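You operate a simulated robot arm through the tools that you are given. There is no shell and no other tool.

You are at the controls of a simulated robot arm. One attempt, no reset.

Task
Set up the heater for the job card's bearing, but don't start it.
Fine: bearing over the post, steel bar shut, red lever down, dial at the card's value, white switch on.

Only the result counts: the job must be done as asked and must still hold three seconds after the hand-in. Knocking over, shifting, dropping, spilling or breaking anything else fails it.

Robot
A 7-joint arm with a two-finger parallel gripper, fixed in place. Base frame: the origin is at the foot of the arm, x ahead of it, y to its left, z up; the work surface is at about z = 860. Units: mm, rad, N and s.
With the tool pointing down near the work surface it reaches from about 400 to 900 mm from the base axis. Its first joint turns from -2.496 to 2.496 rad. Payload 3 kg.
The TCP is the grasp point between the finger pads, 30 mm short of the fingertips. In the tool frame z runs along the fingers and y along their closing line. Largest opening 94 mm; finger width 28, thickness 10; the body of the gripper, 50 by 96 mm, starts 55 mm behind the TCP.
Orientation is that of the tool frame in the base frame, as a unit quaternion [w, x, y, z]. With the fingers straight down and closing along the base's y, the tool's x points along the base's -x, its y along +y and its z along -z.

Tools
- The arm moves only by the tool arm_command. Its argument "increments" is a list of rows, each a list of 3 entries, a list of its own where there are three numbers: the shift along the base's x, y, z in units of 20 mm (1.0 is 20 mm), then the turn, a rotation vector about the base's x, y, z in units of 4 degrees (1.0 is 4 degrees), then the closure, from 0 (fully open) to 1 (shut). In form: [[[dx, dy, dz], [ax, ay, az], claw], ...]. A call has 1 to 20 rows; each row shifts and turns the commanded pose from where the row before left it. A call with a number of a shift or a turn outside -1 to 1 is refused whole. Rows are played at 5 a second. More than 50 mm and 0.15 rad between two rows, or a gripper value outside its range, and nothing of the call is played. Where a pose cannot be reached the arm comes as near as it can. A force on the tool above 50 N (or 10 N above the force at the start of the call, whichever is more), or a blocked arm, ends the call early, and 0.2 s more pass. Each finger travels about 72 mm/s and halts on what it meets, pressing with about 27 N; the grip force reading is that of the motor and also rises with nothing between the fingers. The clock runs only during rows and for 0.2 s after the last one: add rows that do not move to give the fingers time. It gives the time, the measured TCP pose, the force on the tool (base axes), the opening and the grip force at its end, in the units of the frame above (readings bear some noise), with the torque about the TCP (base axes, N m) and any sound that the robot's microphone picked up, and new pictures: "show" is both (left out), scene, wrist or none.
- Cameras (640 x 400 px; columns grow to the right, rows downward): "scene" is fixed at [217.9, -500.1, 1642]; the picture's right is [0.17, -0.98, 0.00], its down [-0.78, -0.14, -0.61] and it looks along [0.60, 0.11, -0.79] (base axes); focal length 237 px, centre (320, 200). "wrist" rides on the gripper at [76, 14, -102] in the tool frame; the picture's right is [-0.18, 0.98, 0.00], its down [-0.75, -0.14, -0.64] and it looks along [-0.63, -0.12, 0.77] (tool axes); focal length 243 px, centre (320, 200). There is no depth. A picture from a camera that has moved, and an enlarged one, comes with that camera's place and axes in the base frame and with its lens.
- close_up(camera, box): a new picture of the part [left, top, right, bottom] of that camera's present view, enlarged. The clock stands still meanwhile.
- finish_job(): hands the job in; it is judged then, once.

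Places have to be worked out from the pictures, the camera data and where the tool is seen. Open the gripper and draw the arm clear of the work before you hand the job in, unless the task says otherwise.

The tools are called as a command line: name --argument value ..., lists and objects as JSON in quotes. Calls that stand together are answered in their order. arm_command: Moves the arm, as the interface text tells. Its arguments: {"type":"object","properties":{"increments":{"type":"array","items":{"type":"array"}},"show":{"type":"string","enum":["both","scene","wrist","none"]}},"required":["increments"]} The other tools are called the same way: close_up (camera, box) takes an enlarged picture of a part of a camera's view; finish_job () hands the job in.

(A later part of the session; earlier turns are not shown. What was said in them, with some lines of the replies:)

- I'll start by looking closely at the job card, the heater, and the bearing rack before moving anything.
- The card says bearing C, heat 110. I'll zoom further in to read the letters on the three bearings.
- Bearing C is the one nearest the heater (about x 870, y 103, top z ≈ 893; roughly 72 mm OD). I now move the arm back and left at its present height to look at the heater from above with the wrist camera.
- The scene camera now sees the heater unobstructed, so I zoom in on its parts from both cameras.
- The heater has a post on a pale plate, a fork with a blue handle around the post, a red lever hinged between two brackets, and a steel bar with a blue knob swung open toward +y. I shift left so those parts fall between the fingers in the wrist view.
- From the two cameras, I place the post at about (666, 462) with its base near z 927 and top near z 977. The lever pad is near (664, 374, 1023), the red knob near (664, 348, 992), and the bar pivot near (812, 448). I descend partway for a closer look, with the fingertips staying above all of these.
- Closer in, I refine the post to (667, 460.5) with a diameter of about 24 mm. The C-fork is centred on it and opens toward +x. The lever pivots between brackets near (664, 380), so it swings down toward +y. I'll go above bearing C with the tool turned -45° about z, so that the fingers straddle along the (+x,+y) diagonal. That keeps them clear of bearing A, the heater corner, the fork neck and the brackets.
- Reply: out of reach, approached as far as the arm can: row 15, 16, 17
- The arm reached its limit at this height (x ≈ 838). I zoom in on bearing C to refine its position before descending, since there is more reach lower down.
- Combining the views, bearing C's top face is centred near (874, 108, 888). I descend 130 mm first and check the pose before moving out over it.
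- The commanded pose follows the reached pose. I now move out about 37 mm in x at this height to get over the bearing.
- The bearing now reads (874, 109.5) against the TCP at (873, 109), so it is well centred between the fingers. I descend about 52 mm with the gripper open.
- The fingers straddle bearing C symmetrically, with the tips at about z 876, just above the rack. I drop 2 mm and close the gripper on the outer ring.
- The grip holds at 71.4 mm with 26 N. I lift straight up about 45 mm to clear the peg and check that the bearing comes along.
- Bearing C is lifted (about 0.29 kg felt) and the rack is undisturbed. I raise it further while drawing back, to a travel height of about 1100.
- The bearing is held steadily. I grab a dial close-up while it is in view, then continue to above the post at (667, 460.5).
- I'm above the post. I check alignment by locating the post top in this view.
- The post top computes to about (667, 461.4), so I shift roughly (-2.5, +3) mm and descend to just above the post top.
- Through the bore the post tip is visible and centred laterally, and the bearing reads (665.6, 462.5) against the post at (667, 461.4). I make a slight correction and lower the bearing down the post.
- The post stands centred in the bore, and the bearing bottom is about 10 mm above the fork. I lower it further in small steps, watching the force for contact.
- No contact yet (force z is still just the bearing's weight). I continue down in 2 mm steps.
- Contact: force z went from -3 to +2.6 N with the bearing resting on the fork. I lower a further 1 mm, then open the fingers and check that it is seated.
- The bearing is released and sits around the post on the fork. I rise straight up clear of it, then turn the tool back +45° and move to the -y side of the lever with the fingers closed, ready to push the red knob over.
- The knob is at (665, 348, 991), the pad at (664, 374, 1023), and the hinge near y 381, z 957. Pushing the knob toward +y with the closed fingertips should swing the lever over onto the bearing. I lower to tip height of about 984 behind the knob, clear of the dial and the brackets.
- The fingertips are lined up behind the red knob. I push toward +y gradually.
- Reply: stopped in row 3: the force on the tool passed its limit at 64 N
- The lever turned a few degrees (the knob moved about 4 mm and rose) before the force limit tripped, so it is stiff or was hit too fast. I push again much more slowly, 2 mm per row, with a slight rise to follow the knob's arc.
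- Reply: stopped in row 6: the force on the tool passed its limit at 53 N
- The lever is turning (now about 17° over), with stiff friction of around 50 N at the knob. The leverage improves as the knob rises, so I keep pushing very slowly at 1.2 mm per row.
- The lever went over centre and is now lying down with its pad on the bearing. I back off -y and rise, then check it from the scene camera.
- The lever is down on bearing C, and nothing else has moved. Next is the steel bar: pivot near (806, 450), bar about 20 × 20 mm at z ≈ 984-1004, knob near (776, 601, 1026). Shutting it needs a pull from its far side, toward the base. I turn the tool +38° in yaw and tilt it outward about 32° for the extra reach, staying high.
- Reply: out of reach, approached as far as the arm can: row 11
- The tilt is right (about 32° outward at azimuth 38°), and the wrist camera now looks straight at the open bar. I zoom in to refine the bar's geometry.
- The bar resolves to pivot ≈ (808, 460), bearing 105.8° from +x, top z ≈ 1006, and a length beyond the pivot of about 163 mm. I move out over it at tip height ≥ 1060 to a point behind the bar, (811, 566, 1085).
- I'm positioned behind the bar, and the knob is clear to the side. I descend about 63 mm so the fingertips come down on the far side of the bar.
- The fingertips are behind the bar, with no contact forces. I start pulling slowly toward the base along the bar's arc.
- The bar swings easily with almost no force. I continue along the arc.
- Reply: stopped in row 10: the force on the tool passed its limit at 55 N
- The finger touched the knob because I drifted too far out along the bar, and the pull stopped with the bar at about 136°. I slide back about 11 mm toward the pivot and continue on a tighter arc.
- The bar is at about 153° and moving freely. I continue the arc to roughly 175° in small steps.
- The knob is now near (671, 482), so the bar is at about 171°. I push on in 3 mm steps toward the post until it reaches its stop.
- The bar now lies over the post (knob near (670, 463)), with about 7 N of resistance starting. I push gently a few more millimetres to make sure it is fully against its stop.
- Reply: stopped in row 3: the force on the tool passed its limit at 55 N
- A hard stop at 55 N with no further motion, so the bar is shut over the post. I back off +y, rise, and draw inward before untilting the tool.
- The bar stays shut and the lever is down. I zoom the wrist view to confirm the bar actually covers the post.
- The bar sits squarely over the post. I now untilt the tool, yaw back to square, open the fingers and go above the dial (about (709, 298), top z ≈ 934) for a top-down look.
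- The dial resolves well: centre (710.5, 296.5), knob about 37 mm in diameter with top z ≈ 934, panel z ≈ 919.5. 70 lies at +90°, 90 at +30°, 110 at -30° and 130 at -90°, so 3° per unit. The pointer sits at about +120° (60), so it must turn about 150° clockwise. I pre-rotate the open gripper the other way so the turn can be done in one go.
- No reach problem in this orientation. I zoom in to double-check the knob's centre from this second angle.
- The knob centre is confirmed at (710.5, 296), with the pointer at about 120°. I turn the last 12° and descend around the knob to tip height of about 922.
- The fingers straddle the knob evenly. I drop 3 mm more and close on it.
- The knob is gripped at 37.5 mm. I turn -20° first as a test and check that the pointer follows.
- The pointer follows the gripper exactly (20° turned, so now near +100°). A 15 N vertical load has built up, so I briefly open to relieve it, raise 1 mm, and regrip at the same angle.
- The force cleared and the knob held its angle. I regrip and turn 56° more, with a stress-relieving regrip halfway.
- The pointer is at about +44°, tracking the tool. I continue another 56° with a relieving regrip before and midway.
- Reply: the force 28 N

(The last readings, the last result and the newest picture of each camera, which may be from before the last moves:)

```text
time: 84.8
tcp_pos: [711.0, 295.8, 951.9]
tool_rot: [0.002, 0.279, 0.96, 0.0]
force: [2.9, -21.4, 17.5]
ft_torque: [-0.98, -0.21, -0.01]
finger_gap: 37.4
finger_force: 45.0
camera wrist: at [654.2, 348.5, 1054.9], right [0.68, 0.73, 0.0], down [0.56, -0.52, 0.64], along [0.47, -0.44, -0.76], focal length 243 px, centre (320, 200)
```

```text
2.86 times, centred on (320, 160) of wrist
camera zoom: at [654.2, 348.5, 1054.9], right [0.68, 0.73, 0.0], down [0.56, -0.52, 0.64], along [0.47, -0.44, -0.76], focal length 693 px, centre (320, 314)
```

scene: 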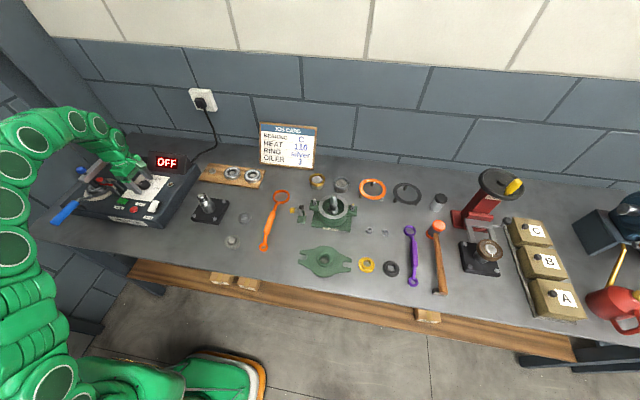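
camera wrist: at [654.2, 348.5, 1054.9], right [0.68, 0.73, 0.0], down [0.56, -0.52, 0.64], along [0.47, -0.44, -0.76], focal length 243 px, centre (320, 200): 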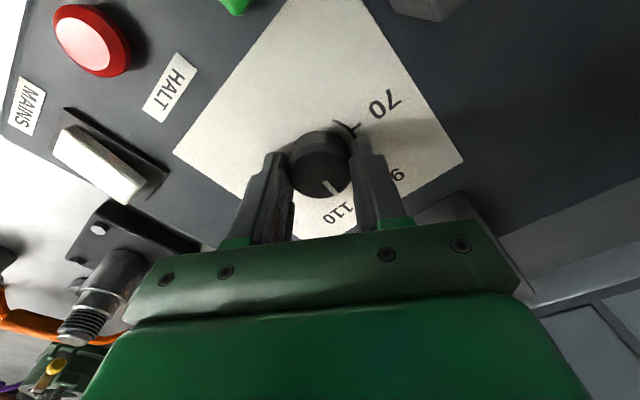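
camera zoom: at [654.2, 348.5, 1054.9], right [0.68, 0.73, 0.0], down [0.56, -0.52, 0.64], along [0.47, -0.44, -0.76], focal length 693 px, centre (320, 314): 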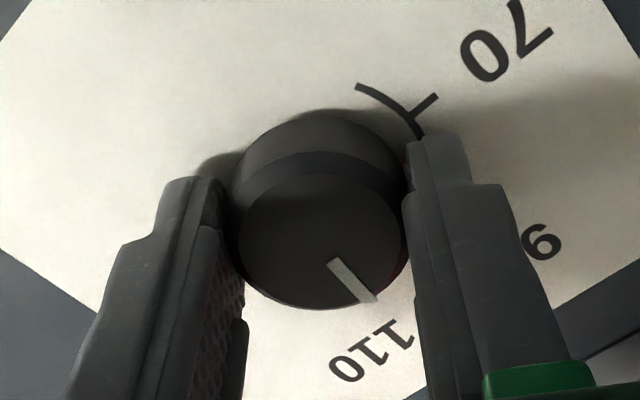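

The pointer is now near -4° (tool yaw -32.4°), so about 26° remains. I relieve the grip, then turn 6.5 units more, and open to inspect.

arm_command --increments '[[[0, 0, 0], [0, 0, 0], 0.5], [[0, 0, 0], [0, 0, 0], 0.5], [[0, 0, 0], [0, 0, 0], 1], [[0, 0, 0], [0, 0, 0], 1], [[0, 0, 0], [0, 0, -1], 1], [[0, 0, 0], [0, 0, -1], 1], [[0, 0, 0], [0, 0, -1], 1], [[0, 0, 0], [0, 0, -1], 1], [[0, 0, 0], [0, 0, -1], 1], [[0, 0, 0], [0, 0, -1], 1], [[0, 0, 0], [0, 0, -0.5], 1], [[0, 0, 0], [0, 0, 0], 1], [[0, 0, 0], [0, 0, 0], 0.4], [[0, 0, 0], [0, 0, 0], 0.4]]' --show "wrist"

close_up --camera "wrist" --box '[220, 90, 420, 230]'

```text
time: 87.8
tcp_pos: [712.1, 294.8, 950.2]
tool_rot: [0.001, 0.488, 0.873, -0.001]
force: [0.2, 0.3, 0.0]
ft_torque: [0.01, -0.02, 0.0]
finger_gap: 56.6
finger_force: 0.1
camera wrist: at [683.5, 368.4, 1053.5], right [0.93, 0.36, 0.0], down [0.27, -0.71, 0.64], along [0.23, -0.6, -0.77], focal length 243 px, centre (320, 200)
```

wrist: 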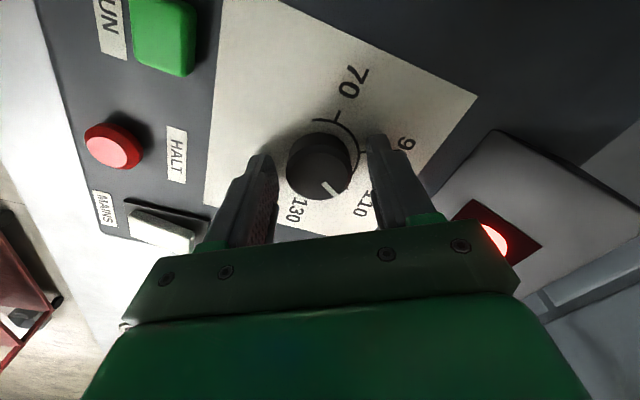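

```text
2.86 times, centred on (320, 160) of wrist
camera zoom: at [683.5, 368.4, 1053.5], right [0.93, 0.36, 0.0], down [0.27, -0.71, 0.64], along [0.23, -0.6, -0.77], focal length 693 px, centre (320, 314)
```

zoom: 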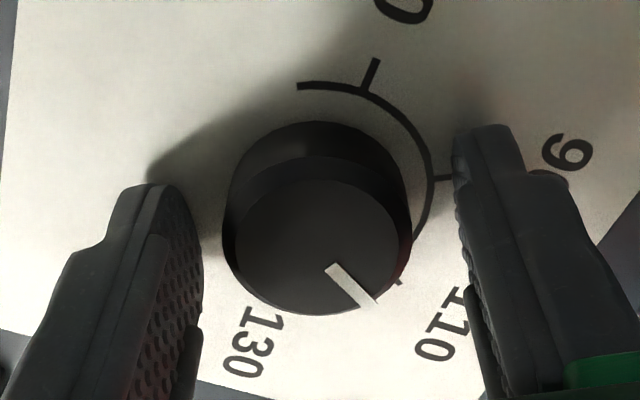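

The tool yaw is -58.4°, so the pointer should read -30° (110). I lift straight off and turn back toward square for an accurate check.

arm_command --increments '[[[0, 0, 0.5], [0, 0, 0], 0.3], [[0, 0, 0.9], [0, 0, 0], 0.3], [[0, 0, 1], [0, 0, 0], 0.3], [[0, 0, 1], [0, 0, 0], 0], [[0, 0, 1], [0, 0, 1], 0], [[0, 0, 1], [0, 0, 1], 0], [[0, 0, 0.7], [0, 0, 1], 0], [[0, 0, 0], [0, 0, 1], 0], [[0, 0, 0], [0, 0, 1], 0], [[0, 0, 0], [0, 0, 1], 0], [[0, 0, 0], [0, 0, 1], 0], [[0, 0, 0], [0, 0, 1], 0], [[0, 0, 0], [0, 0, 1], 0], [[0, 0, 0], [0, 0, 1], 0], [[0, 0, 0], [0, 0, 1], 0], [[0, 0, 0], [0, 0, 1], 0], [[0, 0, 0], [0, 0, 1], 0], [[0, 0, 0], [0, 0, 1], 0], [[0, 0, 0], [0, 0, 0.6], 0], [[0, 0, 0], [0, 0, 0], 0]]' --show "both"

close_up --camera "wrist" --box '[270, 60, 370, 160]'

close_up --camera "scene" --box '[115, 160, 175, 210]'

```text
time: 92.0
tcp_pos: [711.9, 295.9, 1074.3]
tool_rot: [0.001, -0.001, 1.0, 0.0]
force: [-0.1, -0.5, -0.8]
ft_torque: [-0.01, 0.01, -0.02]
finger_gap: 93.9
finger_force: 0.1
camera wrist: at [635.0, 310.3, 1176.6], right [0.18, 0.98, 0.0], down [0.75, -0.14, 0.64], along [0.63, -0.12, -0.77], focal length 243 px, centre (320, 200)
```

scene: 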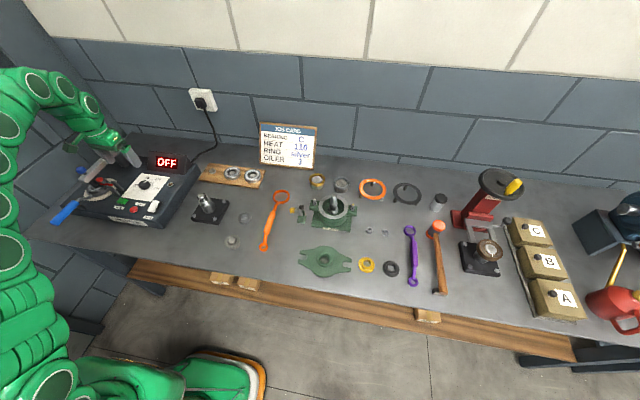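
wrist: 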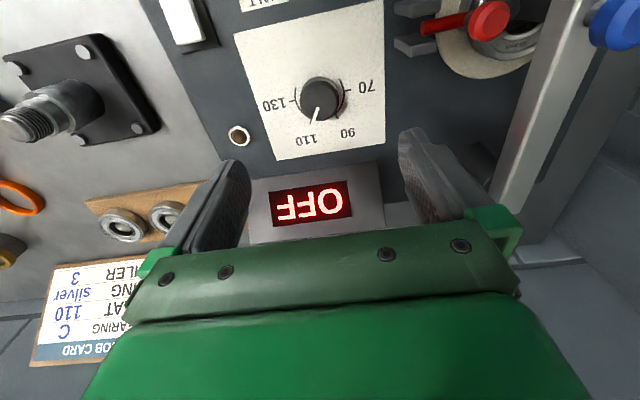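

```text
4.00 times, centred on (320, 110) of wrist
camera zoom: at [635.0, 310.3, 1176.6], right [0.18, 0.98, 0.0], down [0.75, -0.14, 0.64], along [0.63, -0.12, -0.77], focal length 970 px, centre (320, 560)
```

zoom: 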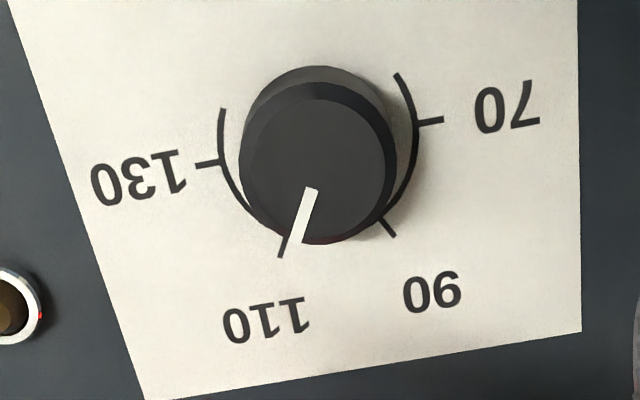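

```text
8.00 times, centred on (145, 185) of scene
camera zoom: at [217.9, -500.1, 1642.0], right [0.17, -0.98, 0.0], down [-0.78, -0.14, -0.61], along [0.6, 0.11, -0.79], focal length 1897 px, centre (1720, 320)
```

zoom: 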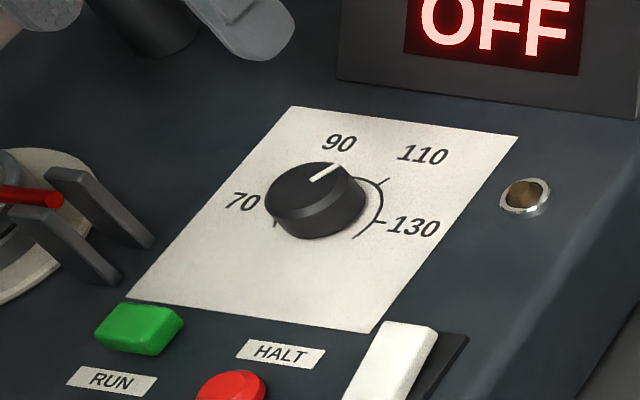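

The pointer measures about -29°, lined up with the 110 tick (-30°), i.e. 110 within half a unit. Next is the white MAINS rocker near (622, 197): I move above it to see which end is raised.

arm_command --increments '[[[-0.82, -0.82, -0.2], [0, 0, 0], 0], [[-0.82, -0.82, -0.3], [0, 0, 0], 0], [[-0.82, -0.82, -0.3], [0, 0, 0], 0], [[-0.82, -0.82, -0.3], [0, 0, 0], 0], [[-0.82, -0.82, -0.3], [0, 0, 0], 0], [[-0.82, -0.82, -0.3], [0, 0, 0], 0], [[0, 0, 0], [0, 0, 0], 0]]' --show "both"

close_up --camera "wrist" --box '[260, 60, 400, 180]'

close_up --camera "scene" --box '[130, 190, 180, 225]'

```text
time: 93.6
tcp_pos: [613.6, 196.2, 1038.5]
tool_rot: [0.001, 0.0, 1.0, 0.0]
force: [-0.3, 0.1, -0.2]
ft_torque: [-0.02, -0.01, 0.0]
finger_gap: 94.0
finger_force: 0.0
camera wrist: at [537.3, 211.0, 1140.9], right [0.18, 0.98, 0.0], down [0.75, -0.14, 0.64], along [0.63, -0.12, -0.77], focal length 243 px, centre (320, 200)
```

scene: 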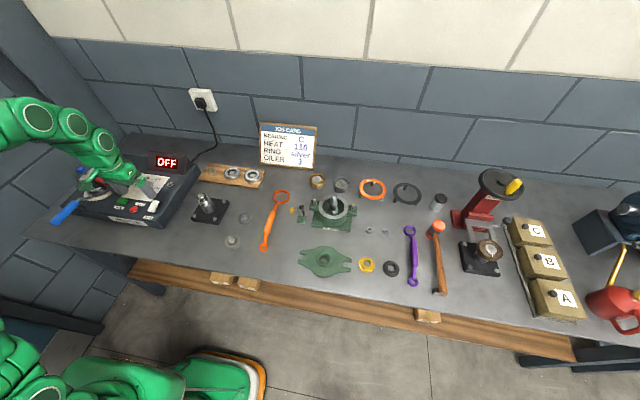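
wrist: 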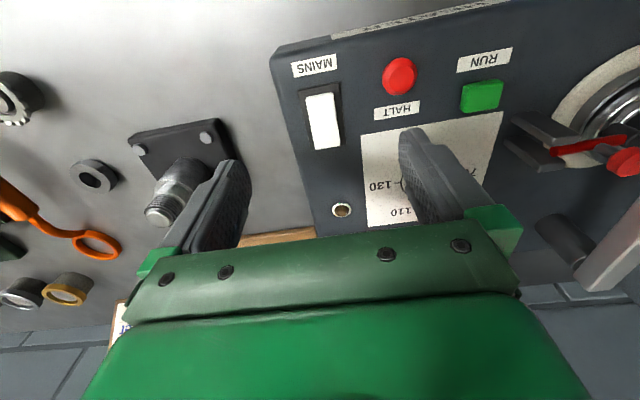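

```text
3.33 times, centred on (330, 120) of wrist
camera zoom: at [537.3, 211.0, 1140.9], right [0.18, 0.98, 0.0], down [0.75, -0.14, 0.64], along [0.63, -0.12, -0.77], focal length 809 px, centre (287, 467)
```

zoom: 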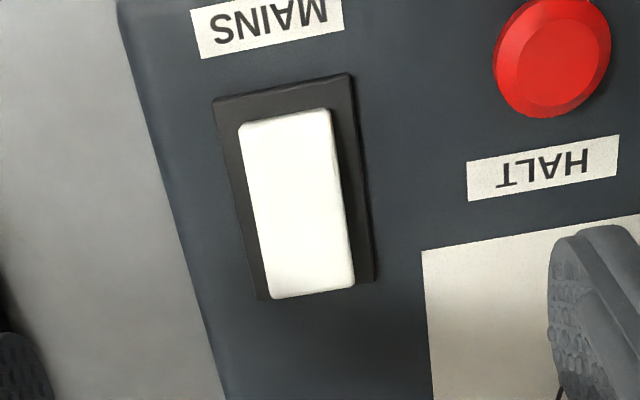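

```text
11.43 times, centred on (155, 208) of scene
camera zoom: at [217.9, -500.1, 1642.0], right [0.17, -0.98, 0.0], down [-0.78, -0.14, -0.61], along [0.6, 0.11, -0.79], focal length 2710 px, centre (2206, 114)
```

zoom: 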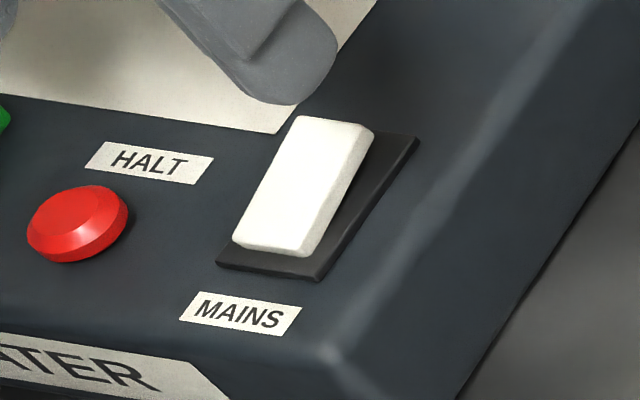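

The rocker spans x ≈ 600-646 at y ≈ 199, and its +x end is raised about 7 mm (the MAINS-label end is down, i.e. off). I close the fingers and come down over the raised end at (641, 199), stopping just above it.

arm_command --increments '[[[0.35, 0.04, 0], [0, 0, 0], 1], [[0.35, 0.04, 0], [0, 0, 0], 1], [[0.35, 0.03, -0.4], [0, 0, 0], 1], [[0.3, 0.03, -0.8], [0, 0, 0], 1], [[0, 0, -0.9], [0, 0, 0], 1], [[0, 0, -0.9], [0, 0, 0], 1], [[0, 0, 0], [0, 0, 0], 1]]' --show "both"

close_up --camera "wrist" --box '[220, 60, 420, 200]'

close_up --camera "scene" --box '[120, 175, 190, 225]'

```text
time: 95.2
tcp_pos: [638.8, 199.5, 979.2]
tool_rot: [0.001, -0.001, 1.0, 0.0]
force: [-0.3, -0.1, 0.5]
ft_torque: [0.02, 0.02, 0.01]
finger_gap: 0.0
finger_force: 27.2
camera wrist: at [562.8, 214.5, 1082.1], right [0.18, 0.98, 0.0], down [0.75, -0.14, 0.64], along [0.63, -0.12, -0.77], focal length 243 px, centre (320, 200)
```

scene: 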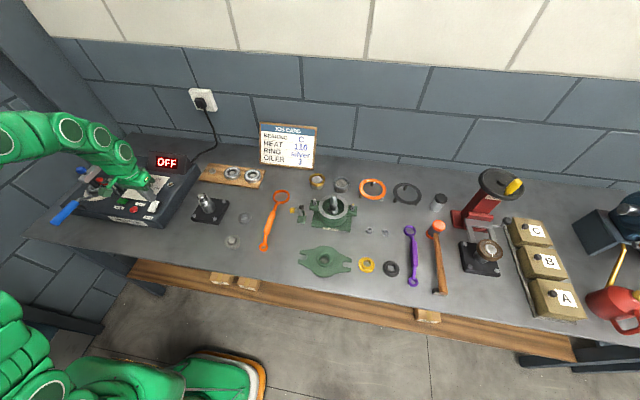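
wrist: 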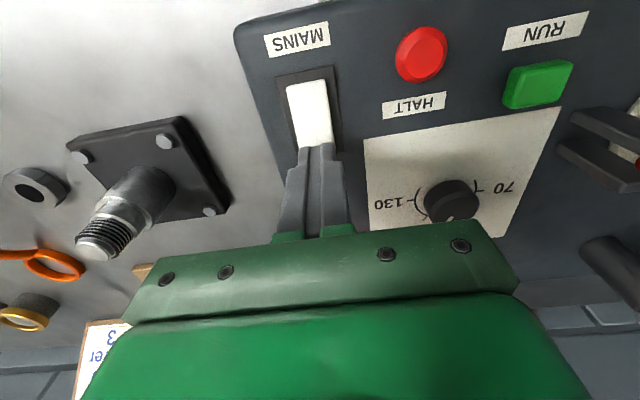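

```text
2.86 times, centred on (320, 130) of wrist
camera zoom: at [562.8, 214.5, 1082.1], right [0.18, 0.98, 0.0], down [0.75, -0.14, 0.64], along [0.63, -0.12, -0.77], focal length 693 px, centre (320, 400)
```

zoom: 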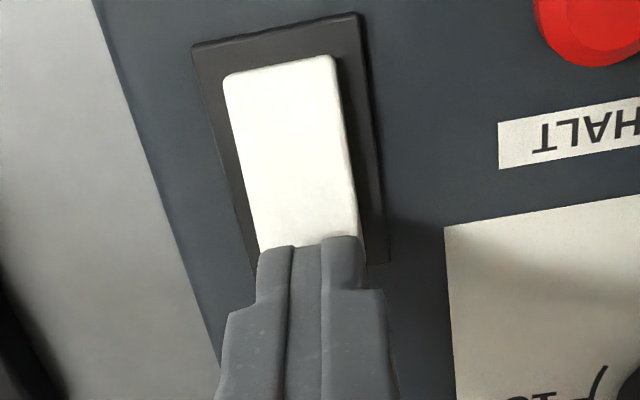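

```text
8.00 times, centred on (155, 200) of scene
camera zoom: at [217.9, -500.1, 1642.0], right [0.17, -0.98, 0.0], down [-0.78, -0.14, -0.61], along [0.6, 0.11, -0.79], focal length 1897 px, centre (1640, 200)
```

zoom: 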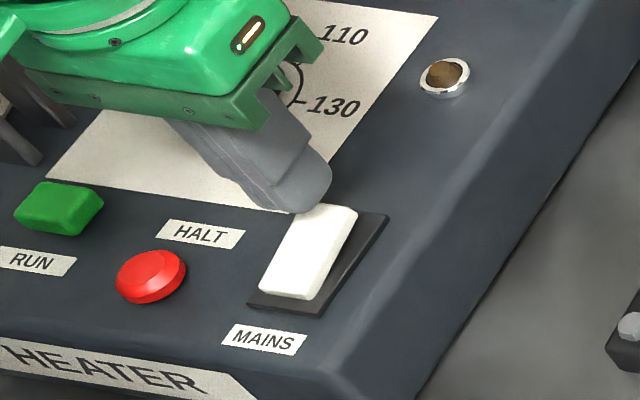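

The fingertips are right over the raised end. I descend about 14 mm, then press slowly in 1 mm steps.

arm_command --increments '[[[0.05, 0, -0.35], [0, 0, 0], 1], [[0, 0, -0.3], [0, 0, 0], 1], [[0, 0, -0.08], [0, 0, 0], 1], [[0, 0, -0.06], [0, 0, 0], 1], [[0, 0, -0.06], [0, 0, 0], 1], [[0, 0, -0.06], [0, 0, 0], 1], [[0, 0, -0.06], [0, 0, 0], 1], [[0, 0, -0.06], [0, 0, 0], 1]]' --show "scene"

```text
time: 96.7
tcp_pos: [641.4, 201.5, 964.9]
tool_rot: [0.004, -0.001, 1.0, 0.0]
force: [0.7, -0.8, 4.8]
ft_torque: [-0.04, 0.08, -0.01]
finger_gap: 0.0
finger_force: 26.9
stopped in row 7: the force on the tool passed its limit at 54 N (the readings are from after the stop); the commanded pose is now the measured one
```

scene: 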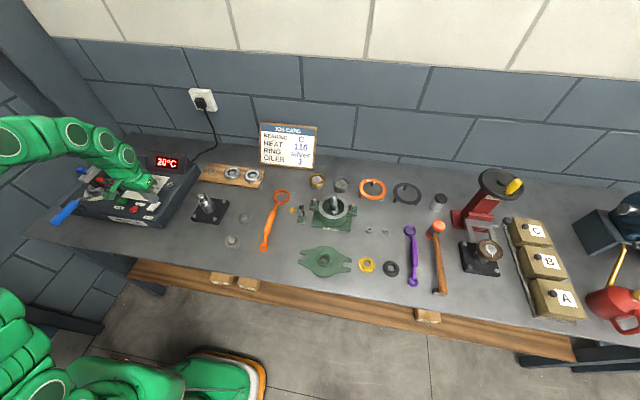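

The display changed to "20°C", so the mains are on. I rise straight up off the switch and check the whole heater.

arm_command --increments '[[[0, 0, 0.4], [0, 0, 0], 1], [[0, 0, 0.8], [0, 0, 0], 1], [[0, 0, 1], [0, 0, 0], 1], [[0, 0, 1], [0, 0, 0], 1], [[-0.4, 0, 1], [0, 0, 0], 1], [[-0.8, 0, 1], [0, 0, 0], 0.5], [[-0.8, 0, 1], [0, 0, 0], 0], [[-0.8, 0, 1], [0, 0, 0], 0], [[-0.8, 0, 1], [0, 0, 0], 0], [[-0.8, 0, 1], [0, 0, 0], 0], [[-0.8, 0, 1], [0, 0, 0], 0], [[0, 0, 0], [0, 0, 0], 0]]' --show "both"

close_up --camera "scene" --box '[60, 140, 200, 230]'

close_up --camera "scene" --box '[120, 165, 180, 215]'

close_up --camera "wrist" --box '[250, 20, 560, 200]'

```text
time: 99.3
tcp_pos: [538.6, 200.6, 1168.1]
tool_rot: [0.004, 0.0, 1.0, 0.001]
force: [0.5, 0.3, 0.2]
ft_torque: [0.0, 0.01, 0.02]
finger_gap: 94.3
finger_force: 0.0
camera wrist: at [461.2, 215.7, 1270.6], right [0.18, 0.98, 0.0], down [0.75, -0.14, 0.65], along [0.64, -0.12, -0.76], focal length 243 px, centre (320, 200)
```

scene: 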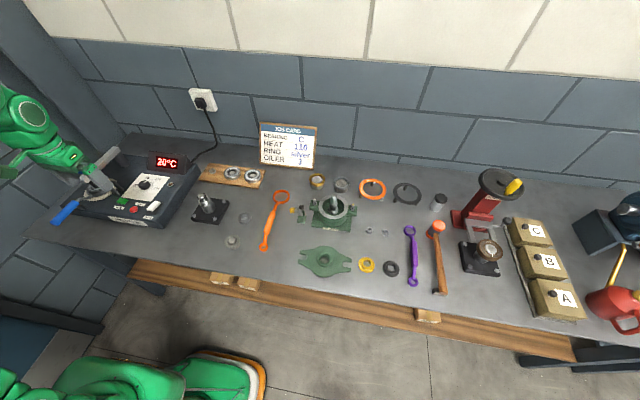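
wrist: 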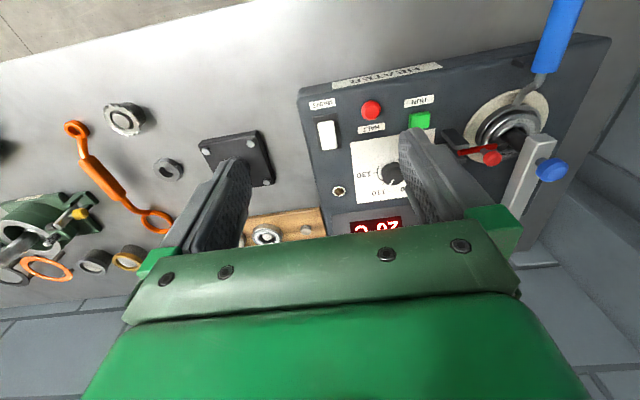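

```text
4.44 times, centred on (130, 185) of scene
camera zoom: at [217.9, -500.1, 1642.0], right [0.17, -0.98, 0.0], down [-0.78, -0.14, -0.61], along [0.6, 0.11, -0.79], focal length 1054 px, centre (1164, 267)
```

zoom: 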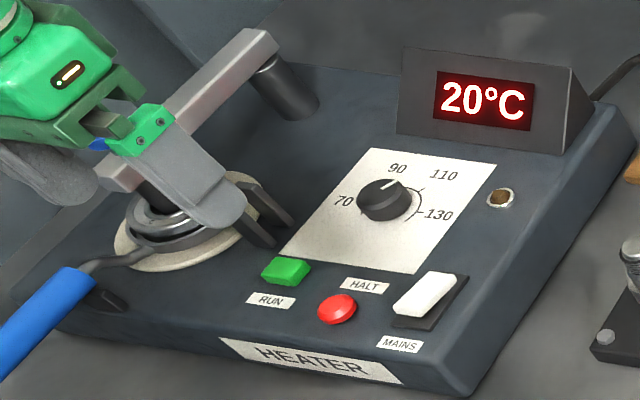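

```text
8.00 times, centred on (150, 190) of scene
camera zoom: at [217.9, -500.1, 1642.0], right [0.17, -0.98, 0.0], down [-0.78, -0.14, -0.61], along [0.6, 0.11, -0.79], focal length 1897 px, centre (1680, 280)
```

zoom: 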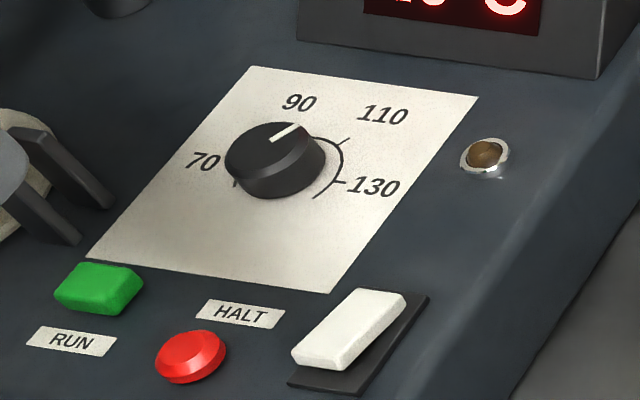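

```text
2.06 times, centred on (405, 110) of wrist
camera zoom: at [461.2, 215.7, 1270.6], right [0.18, 0.98, 0.0], down [0.75, -0.14, 0.65], along [0.64, -0.12, -0.76], focal length 501 px, centre (144, 386)
```

zoom: 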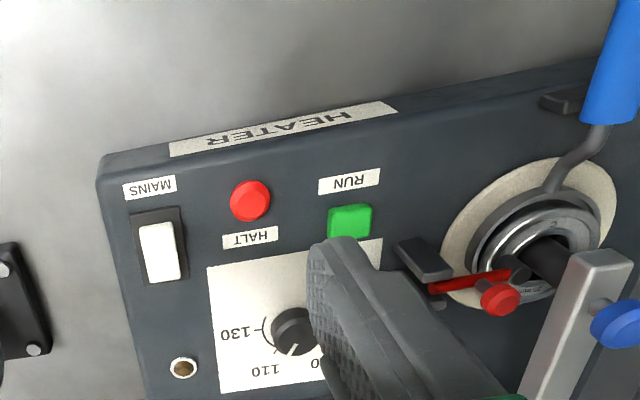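

The rocker has flipped and the display reads 20°C (idle, not running). To be sure of the dial value, I move back above it for a high-zoom measurement of the pointer.

arm_command --increments '[[[0.9, 0.53, -0.6], [0, 0, 0], 0], [[0.9, 0.53, -0.75], [0, 0, 0], 0], [[0.9, 0.53, -0.75], [0, 0, 0], 0], [[0.9, 0.53, -0.75], [0, 0, 0], 0], [[0.9, 0.53, -0.75], [0, 0, 0], 0], [[0.9, 0.53, -0.75], [0, 0, 0], 0], [[0.9, 0.53, -0.75], [0, 0, 0], 0], [[0.9, 0.53, -0.75], [0, 0, 0], 0], [[0.9, 0.53, -0.75], [0, 0, 0], 0], [[0, 0, 0], [0, 0, 0], 0]]' --show "wrist"

close_up --camera "wrist" --box '[280, 60, 360, 140]'

```text
time: 101.5
tcp_pos: [700.0, 295.2, 1035.2]
tool_rot: [0.004, -0.002, 1.0, 0.001]
force: [-0.3, 0.3, -0.1]
ft_torque: [0.01, 0.04, -0.01]
finger_gap: 93.9
finger_force: 0.0
camera wrist: at [623.1, 310.2, 1138.5], right [0.18, 0.98, 0.0], down [0.75, -0.14, 0.65], along [0.64, -0.12, -0.76], focal length 243 px, centre (320, 200)
```

wrist: 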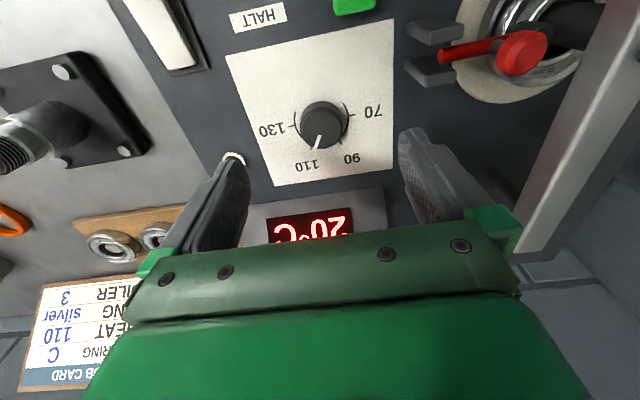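

```text
5.00 times, centred on (320, 100) of wrist
camera zoom: at [623.1, 310.2, 1138.5], right [0.18, 0.98, 0.0], down [0.75, -0.14, 0.65], along [0.64, -0.12, -0.76], focal length 1213 px, centre (320, 700)
```

zoom: 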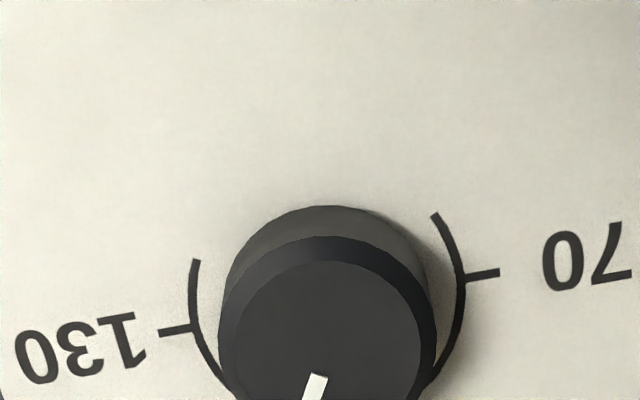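

close_up --camera "wrist" --box '[285, 90, 365, 170]'

close_up --camera "wrist" --box '[300, 110, 345, 155]'

```text
5.00 times, centred on (325, 130) of wrist
camera zoom: at [623.1, 310.2, 1138.5], right [0.18, 0.98, 0.0], down [0.75, -0.14, 0.65], along [0.64, -0.12, -0.76], focal length 1213 px, centre (295, 550)
```

zoom: 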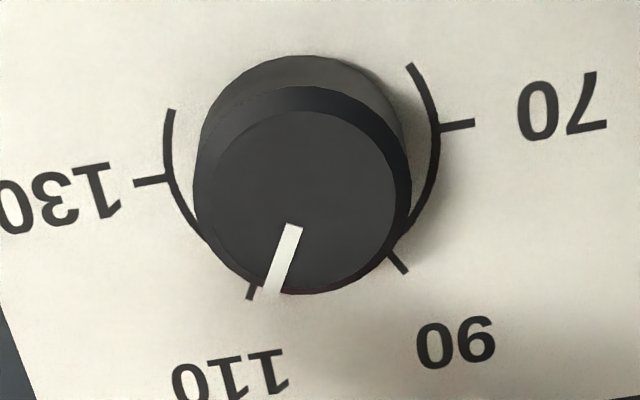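

```text
8.89 times, centred on (322, 132) of wrist
camera zoom: at [623.1, 310.2, 1138.5], right [0.18, 0.98, 0.0], down [0.75, -0.14, 0.65], along [0.64, -0.12, -0.76], focal length 2157 px, centre (298, 800)
```

zoom: 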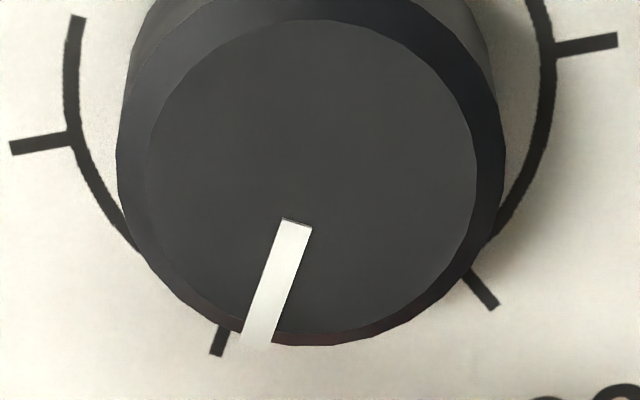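

The high-zoom check puts the pointer at about -28.3° (roughly 109.4), just short of the 110 tick. I'll do a small touch-up: regrip the knob and turn about 1.7° more.

arm_command --increments '[[[0.275, 0.03, 0], [0, 0.115, 0], 0.3], [[0.275, 0.03, -0.4], [0, 0, 0], 0.3], [[0, 0, -0.9], [0, 0, 0], 0.3], [[0, 0, -1], [0, 0, 0], 0.3], [[0, 0, -1], [0, 0, 0], 0.3], [[0, 0, -0.8], [0, 0, 0], 0.3], [[0, 0, 0], [0, 0, 0], 0.3]]' --show "wrist"

close_up --camera "wrist" --box '[220, 90, 420, 230]'

```text
time: 103.1
tcp_pos: [711.3, 297.6, 954.1]
tool_rot: [0.0, -0.001, 1.0, 0.0]
force: [-0.6, 0.3, -0.1]
ft_torque: [0.0, 0.0, 0.01]
finger_gap: 65.8
finger_force: 0.0
camera wrist: at [634.8, 311.8, 1056.5], right [0.18, 0.98, 0.0], down [0.75, -0.14, 0.64], along [0.63, -0.12, -0.77], focal length 243 px, centre (320, 200)
```

wrist: 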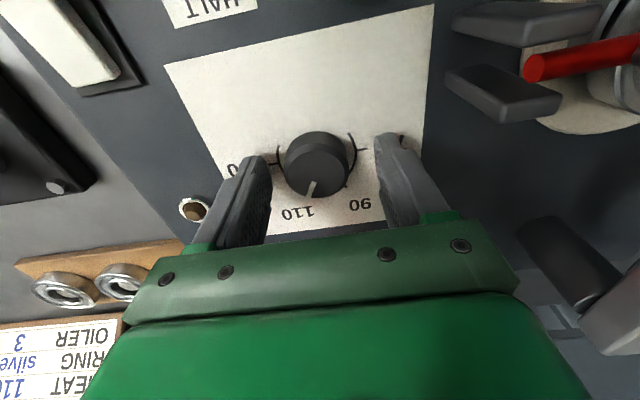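

```text
2.86 times, centred on (320, 160) of wrist
camera zoom: at [634.8, 311.8, 1056.5], right [0.18, 0.98, 0.0], down [0.75, -0.14, 0.64], along [0.63, -0.12, -0.77], focal length 693 px, centre (320, 314)
```

zoom: 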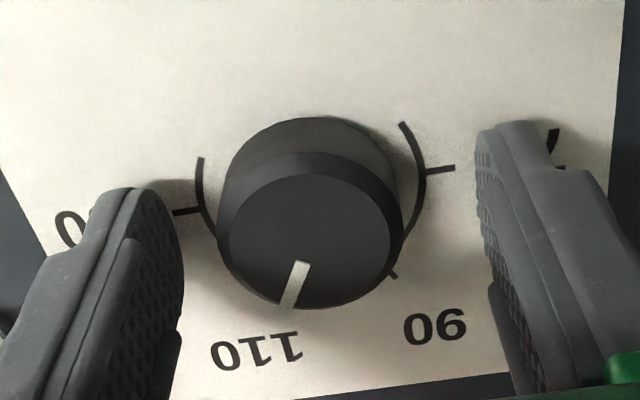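

The fingers straddle the knob. I lower about 2 mm, grip, turn -0.45 units (1.8°), release, and lift slightly for another look.

arm_command --increments '[[[-0.01, -0.05, -0.12], [0, 0, 0], 0.3], [[0, 0, 0], [0, 0, 0], 0.5], [[0, 0, 0], [0, 0, 0], 1], [[0, 0, 0], [0, 0, 0], 1], [[0, 0, 0], [0, 0, -0.2], 1], [[0, 0, 0], [0, 0, -0.25], 1], [[0, 0, 0], [0, 0, 0], 1], [[0, 0, 0], [0, 0, 0], 1], [[0, 0, 0], [0, 0, 0], 0.4], [[0, 0, 0], [0, 0, 0], 0.3], [[0, 0, 0.5], [0, 0, 0], 0.3], [[0, 0, 0.9], [0, 0, 0], 0.2], [[0, 0, 1], [0, 0, 0], 0.1], [[0, 0, 1], [0, 0, 0], 0], [[-0.275, 0, 0.7], [0, 0, 0], 0], [[-0.275, 0, 0], [0, 0, 0], 0], [[0, 0, 0], [0, 0, 0], 0]]' --show "wrist"

close_up --camera "wrist" --box '[300, 110, 345, 155]'

```text
time: 106.7
tcp_pos: [700.9, 298.3, 1032.4]
tool_rot: [-0.001, 0.016, 1.0, 0.001]
force: [-0.3, -0.2, 0.1]
ft_torque: [-0.02, 0.01, 0.0]
finger_gap: 93.8
finger_force: 0.0
camera wrist: at [624.8, 313.5, 1136.2], right [0.21, 0.98, 0.0], down [0.75, -0.17, 0.64], along [0.63, -0.14, -0.77], focal length 243 px, centre (320, 200)
```

wrist: 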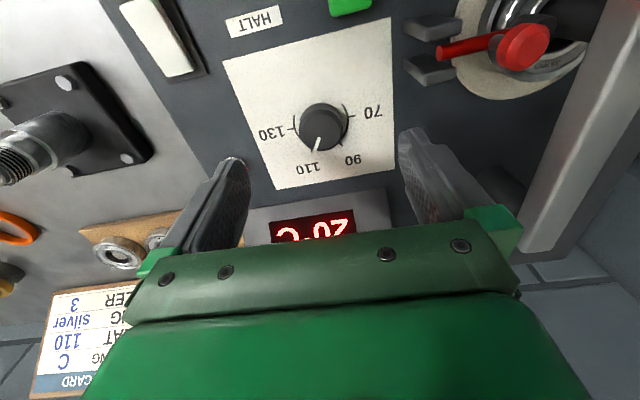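

```text
8.89 times, centred on (322, 132) of wrist
camera zoom: at [624.8, 313.5, 1136.2], right [0.21, 0.98, 0.0], down [0.75, -0.17, 0.64], along [0.63, -0.14, -0.77], focal length 2157 px, centre (298, 800)
```

zoom: 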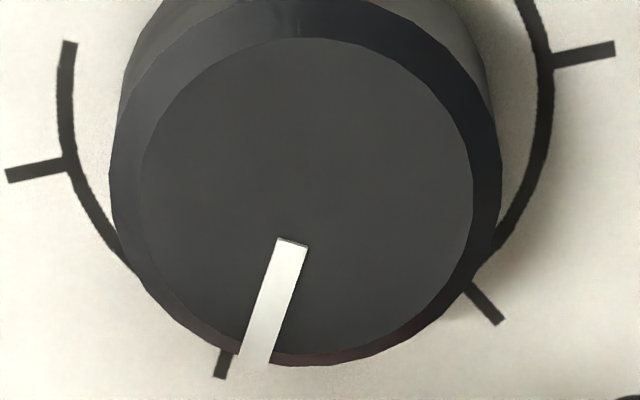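

The pointer now measures -30°, right on the 110 tick. I raise the open gripper and draw the arm well clear of the heater.

arm_command --increments '[[[0, 0, 0.8], [0, 0, 0], 0], [[-0.3, -0.3, 1], [0, 0, 0], 0], [[-0.6, -0.6, 1], [0, 0, 0], 0], [[-0.7, -0.9, 1], [0, 0, 0], 0], [[-0.7, -0.9, 1], [0, 0, 0], 0], [[-0.7, -0.9, 1], [0, 0, 0], 0], [[-0.7, -0.9, 1], [0, 0, 0], 0], [[-0.7, -0.9, 1], [0, 0, 0], 0], [[-0.7, -0.9, 1], [0, 0, 0], 0], [[-0.7, -0.9, 1], [0, 0, 0], 0], [[-0.7, -0.9, 0.5], [0, 0, 0], 0], [[-0.7, -0.9, 0], [0, 0, 0], 0], [[-0.7, -0.9, 0], [0, 0, 0], 0], [[0, 0, 0], [0, 0, 0], 0]]' --show "both"

close_up --camera "scene" --box '[50, 140, 200, 234]'

close_up --camera "scene" --box '[75, 155, 135, 205]'

close_up --camera "scene" --box '[180, 150, 420, 290]'

```text
time: 109.7
tcp_pos: [539.7, 96.1, 1239.5]
tool_rot: [0.0, 0.015, 1.0, 0.0]
force: [0.0, -0.2, -0.3]
ft_torque: [0.0, 0.01, -0.02]
finger_gap: 94.1
finger_force: 0.0
camera wrist: at [464.3, 113.4, 1342.1], right [0.21, 0.98, 0.0], down [0.75, -0.16, 0.64], along [0.63, -0.14, -0.77], focal length 243 px, centre (320, 200)
```

scene: 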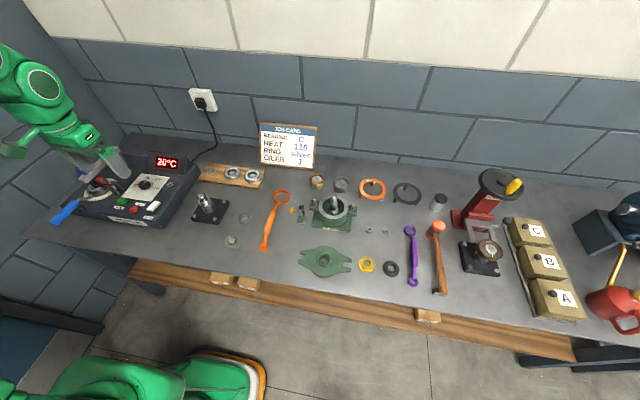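
wrist: 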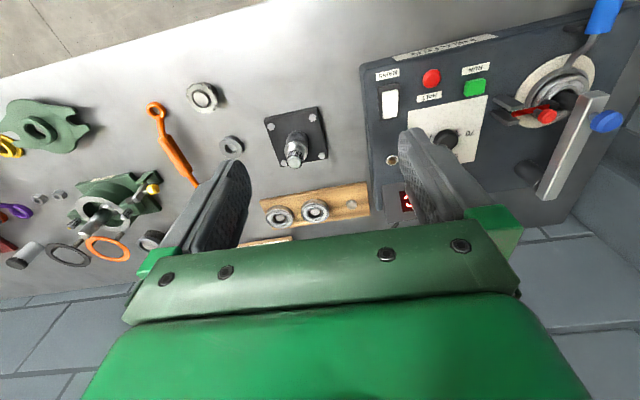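

```text
4.26 times, centred on (125, 187) of scene
camera zoom: at [217.9, -500.1, 1642.0], right [0.17, -0.98, 0.0], down [-0.78, -0.14, -0.61], along [0.6, 0.11, -0.79], focal length 1009 px, centre (1150, 255)
```

zoom: 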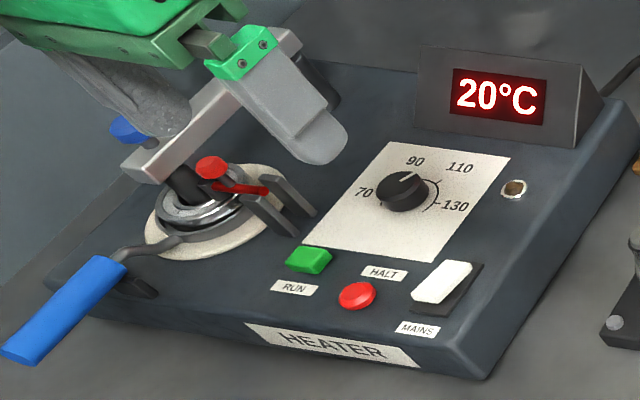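

```text
8.00 times, centred on (105, 180) of scene
camera zoom: at [217.9, -500.1, 1642.0], right [0.17, -0.98, 0.0], down [-0.78, -0.14, -0.61], along [0.6, 0.11, -0.79], focal length 1897 px, centre (2040, 360)
```

zoom: 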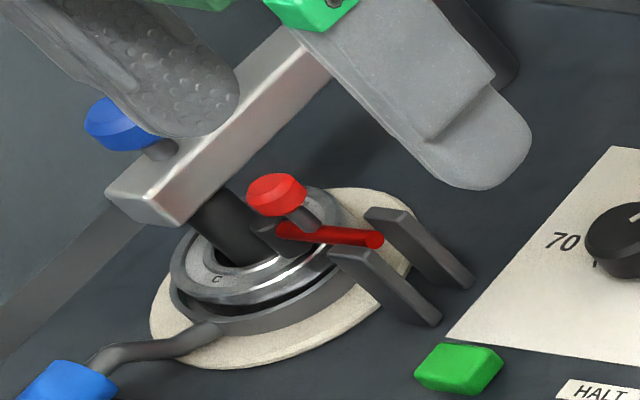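

```text
2.67 times, centred on (300, 220) of scene
camera zoom: at [217.9, -500.1, 1642.0], right [0.17, -0.98, 0.0], down [-0.78, -0.14, -0.61], along [0.6, 0.11, -0.79], focal length 632 px, centre (373, 147)
```

zoom: 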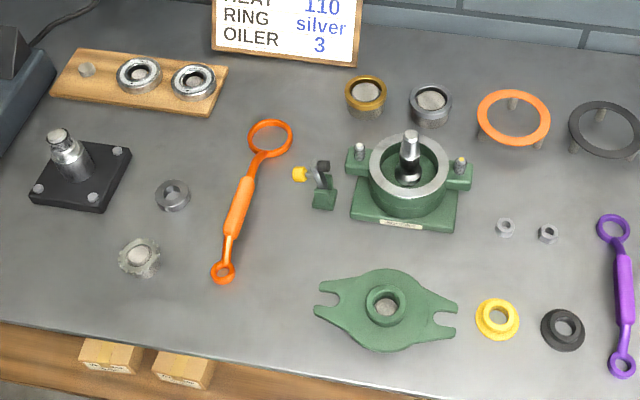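

Everything checks out in the final views:
- Bearing C is over the post, and the steel bar is shut over it.
- The red lever is down on the bearing.
- The dial is at 110.
- The MAINS switch is on, and the display shows 20°C without running.
- The other items are undisturbed, and the gripper is open and clear.

I hand the job in.

finish_job

```text
The job is handed in.
```

The heater is set up for bearing C from the job card, and I did not start it. The job is handed in; I haven't seen the judge's result.

- **Bearing:** C is over the post, resting on the fork. The gripper is open and off it.
- **Steel bar:** it is shut over the post, pushed until it met a hard stop.
- **Red lever:** it is down, with its pad on the bearing.
- **Dial:** it is at 110. It first measured slightly low (about 109.4), so I turned it a touch more, and the pointer now lines up with the 110 mark.
- **White switch:** the mains are on. The display shows 20°C, and I never touched RUN.

The lever was stiff and the bar met its stop firmly. A few pushes tripped the 50 N force limit, peaking at 64 N on the lever. In the final pictures nothing else on the bench looks moved. The arm is drawn up and clear of the work.
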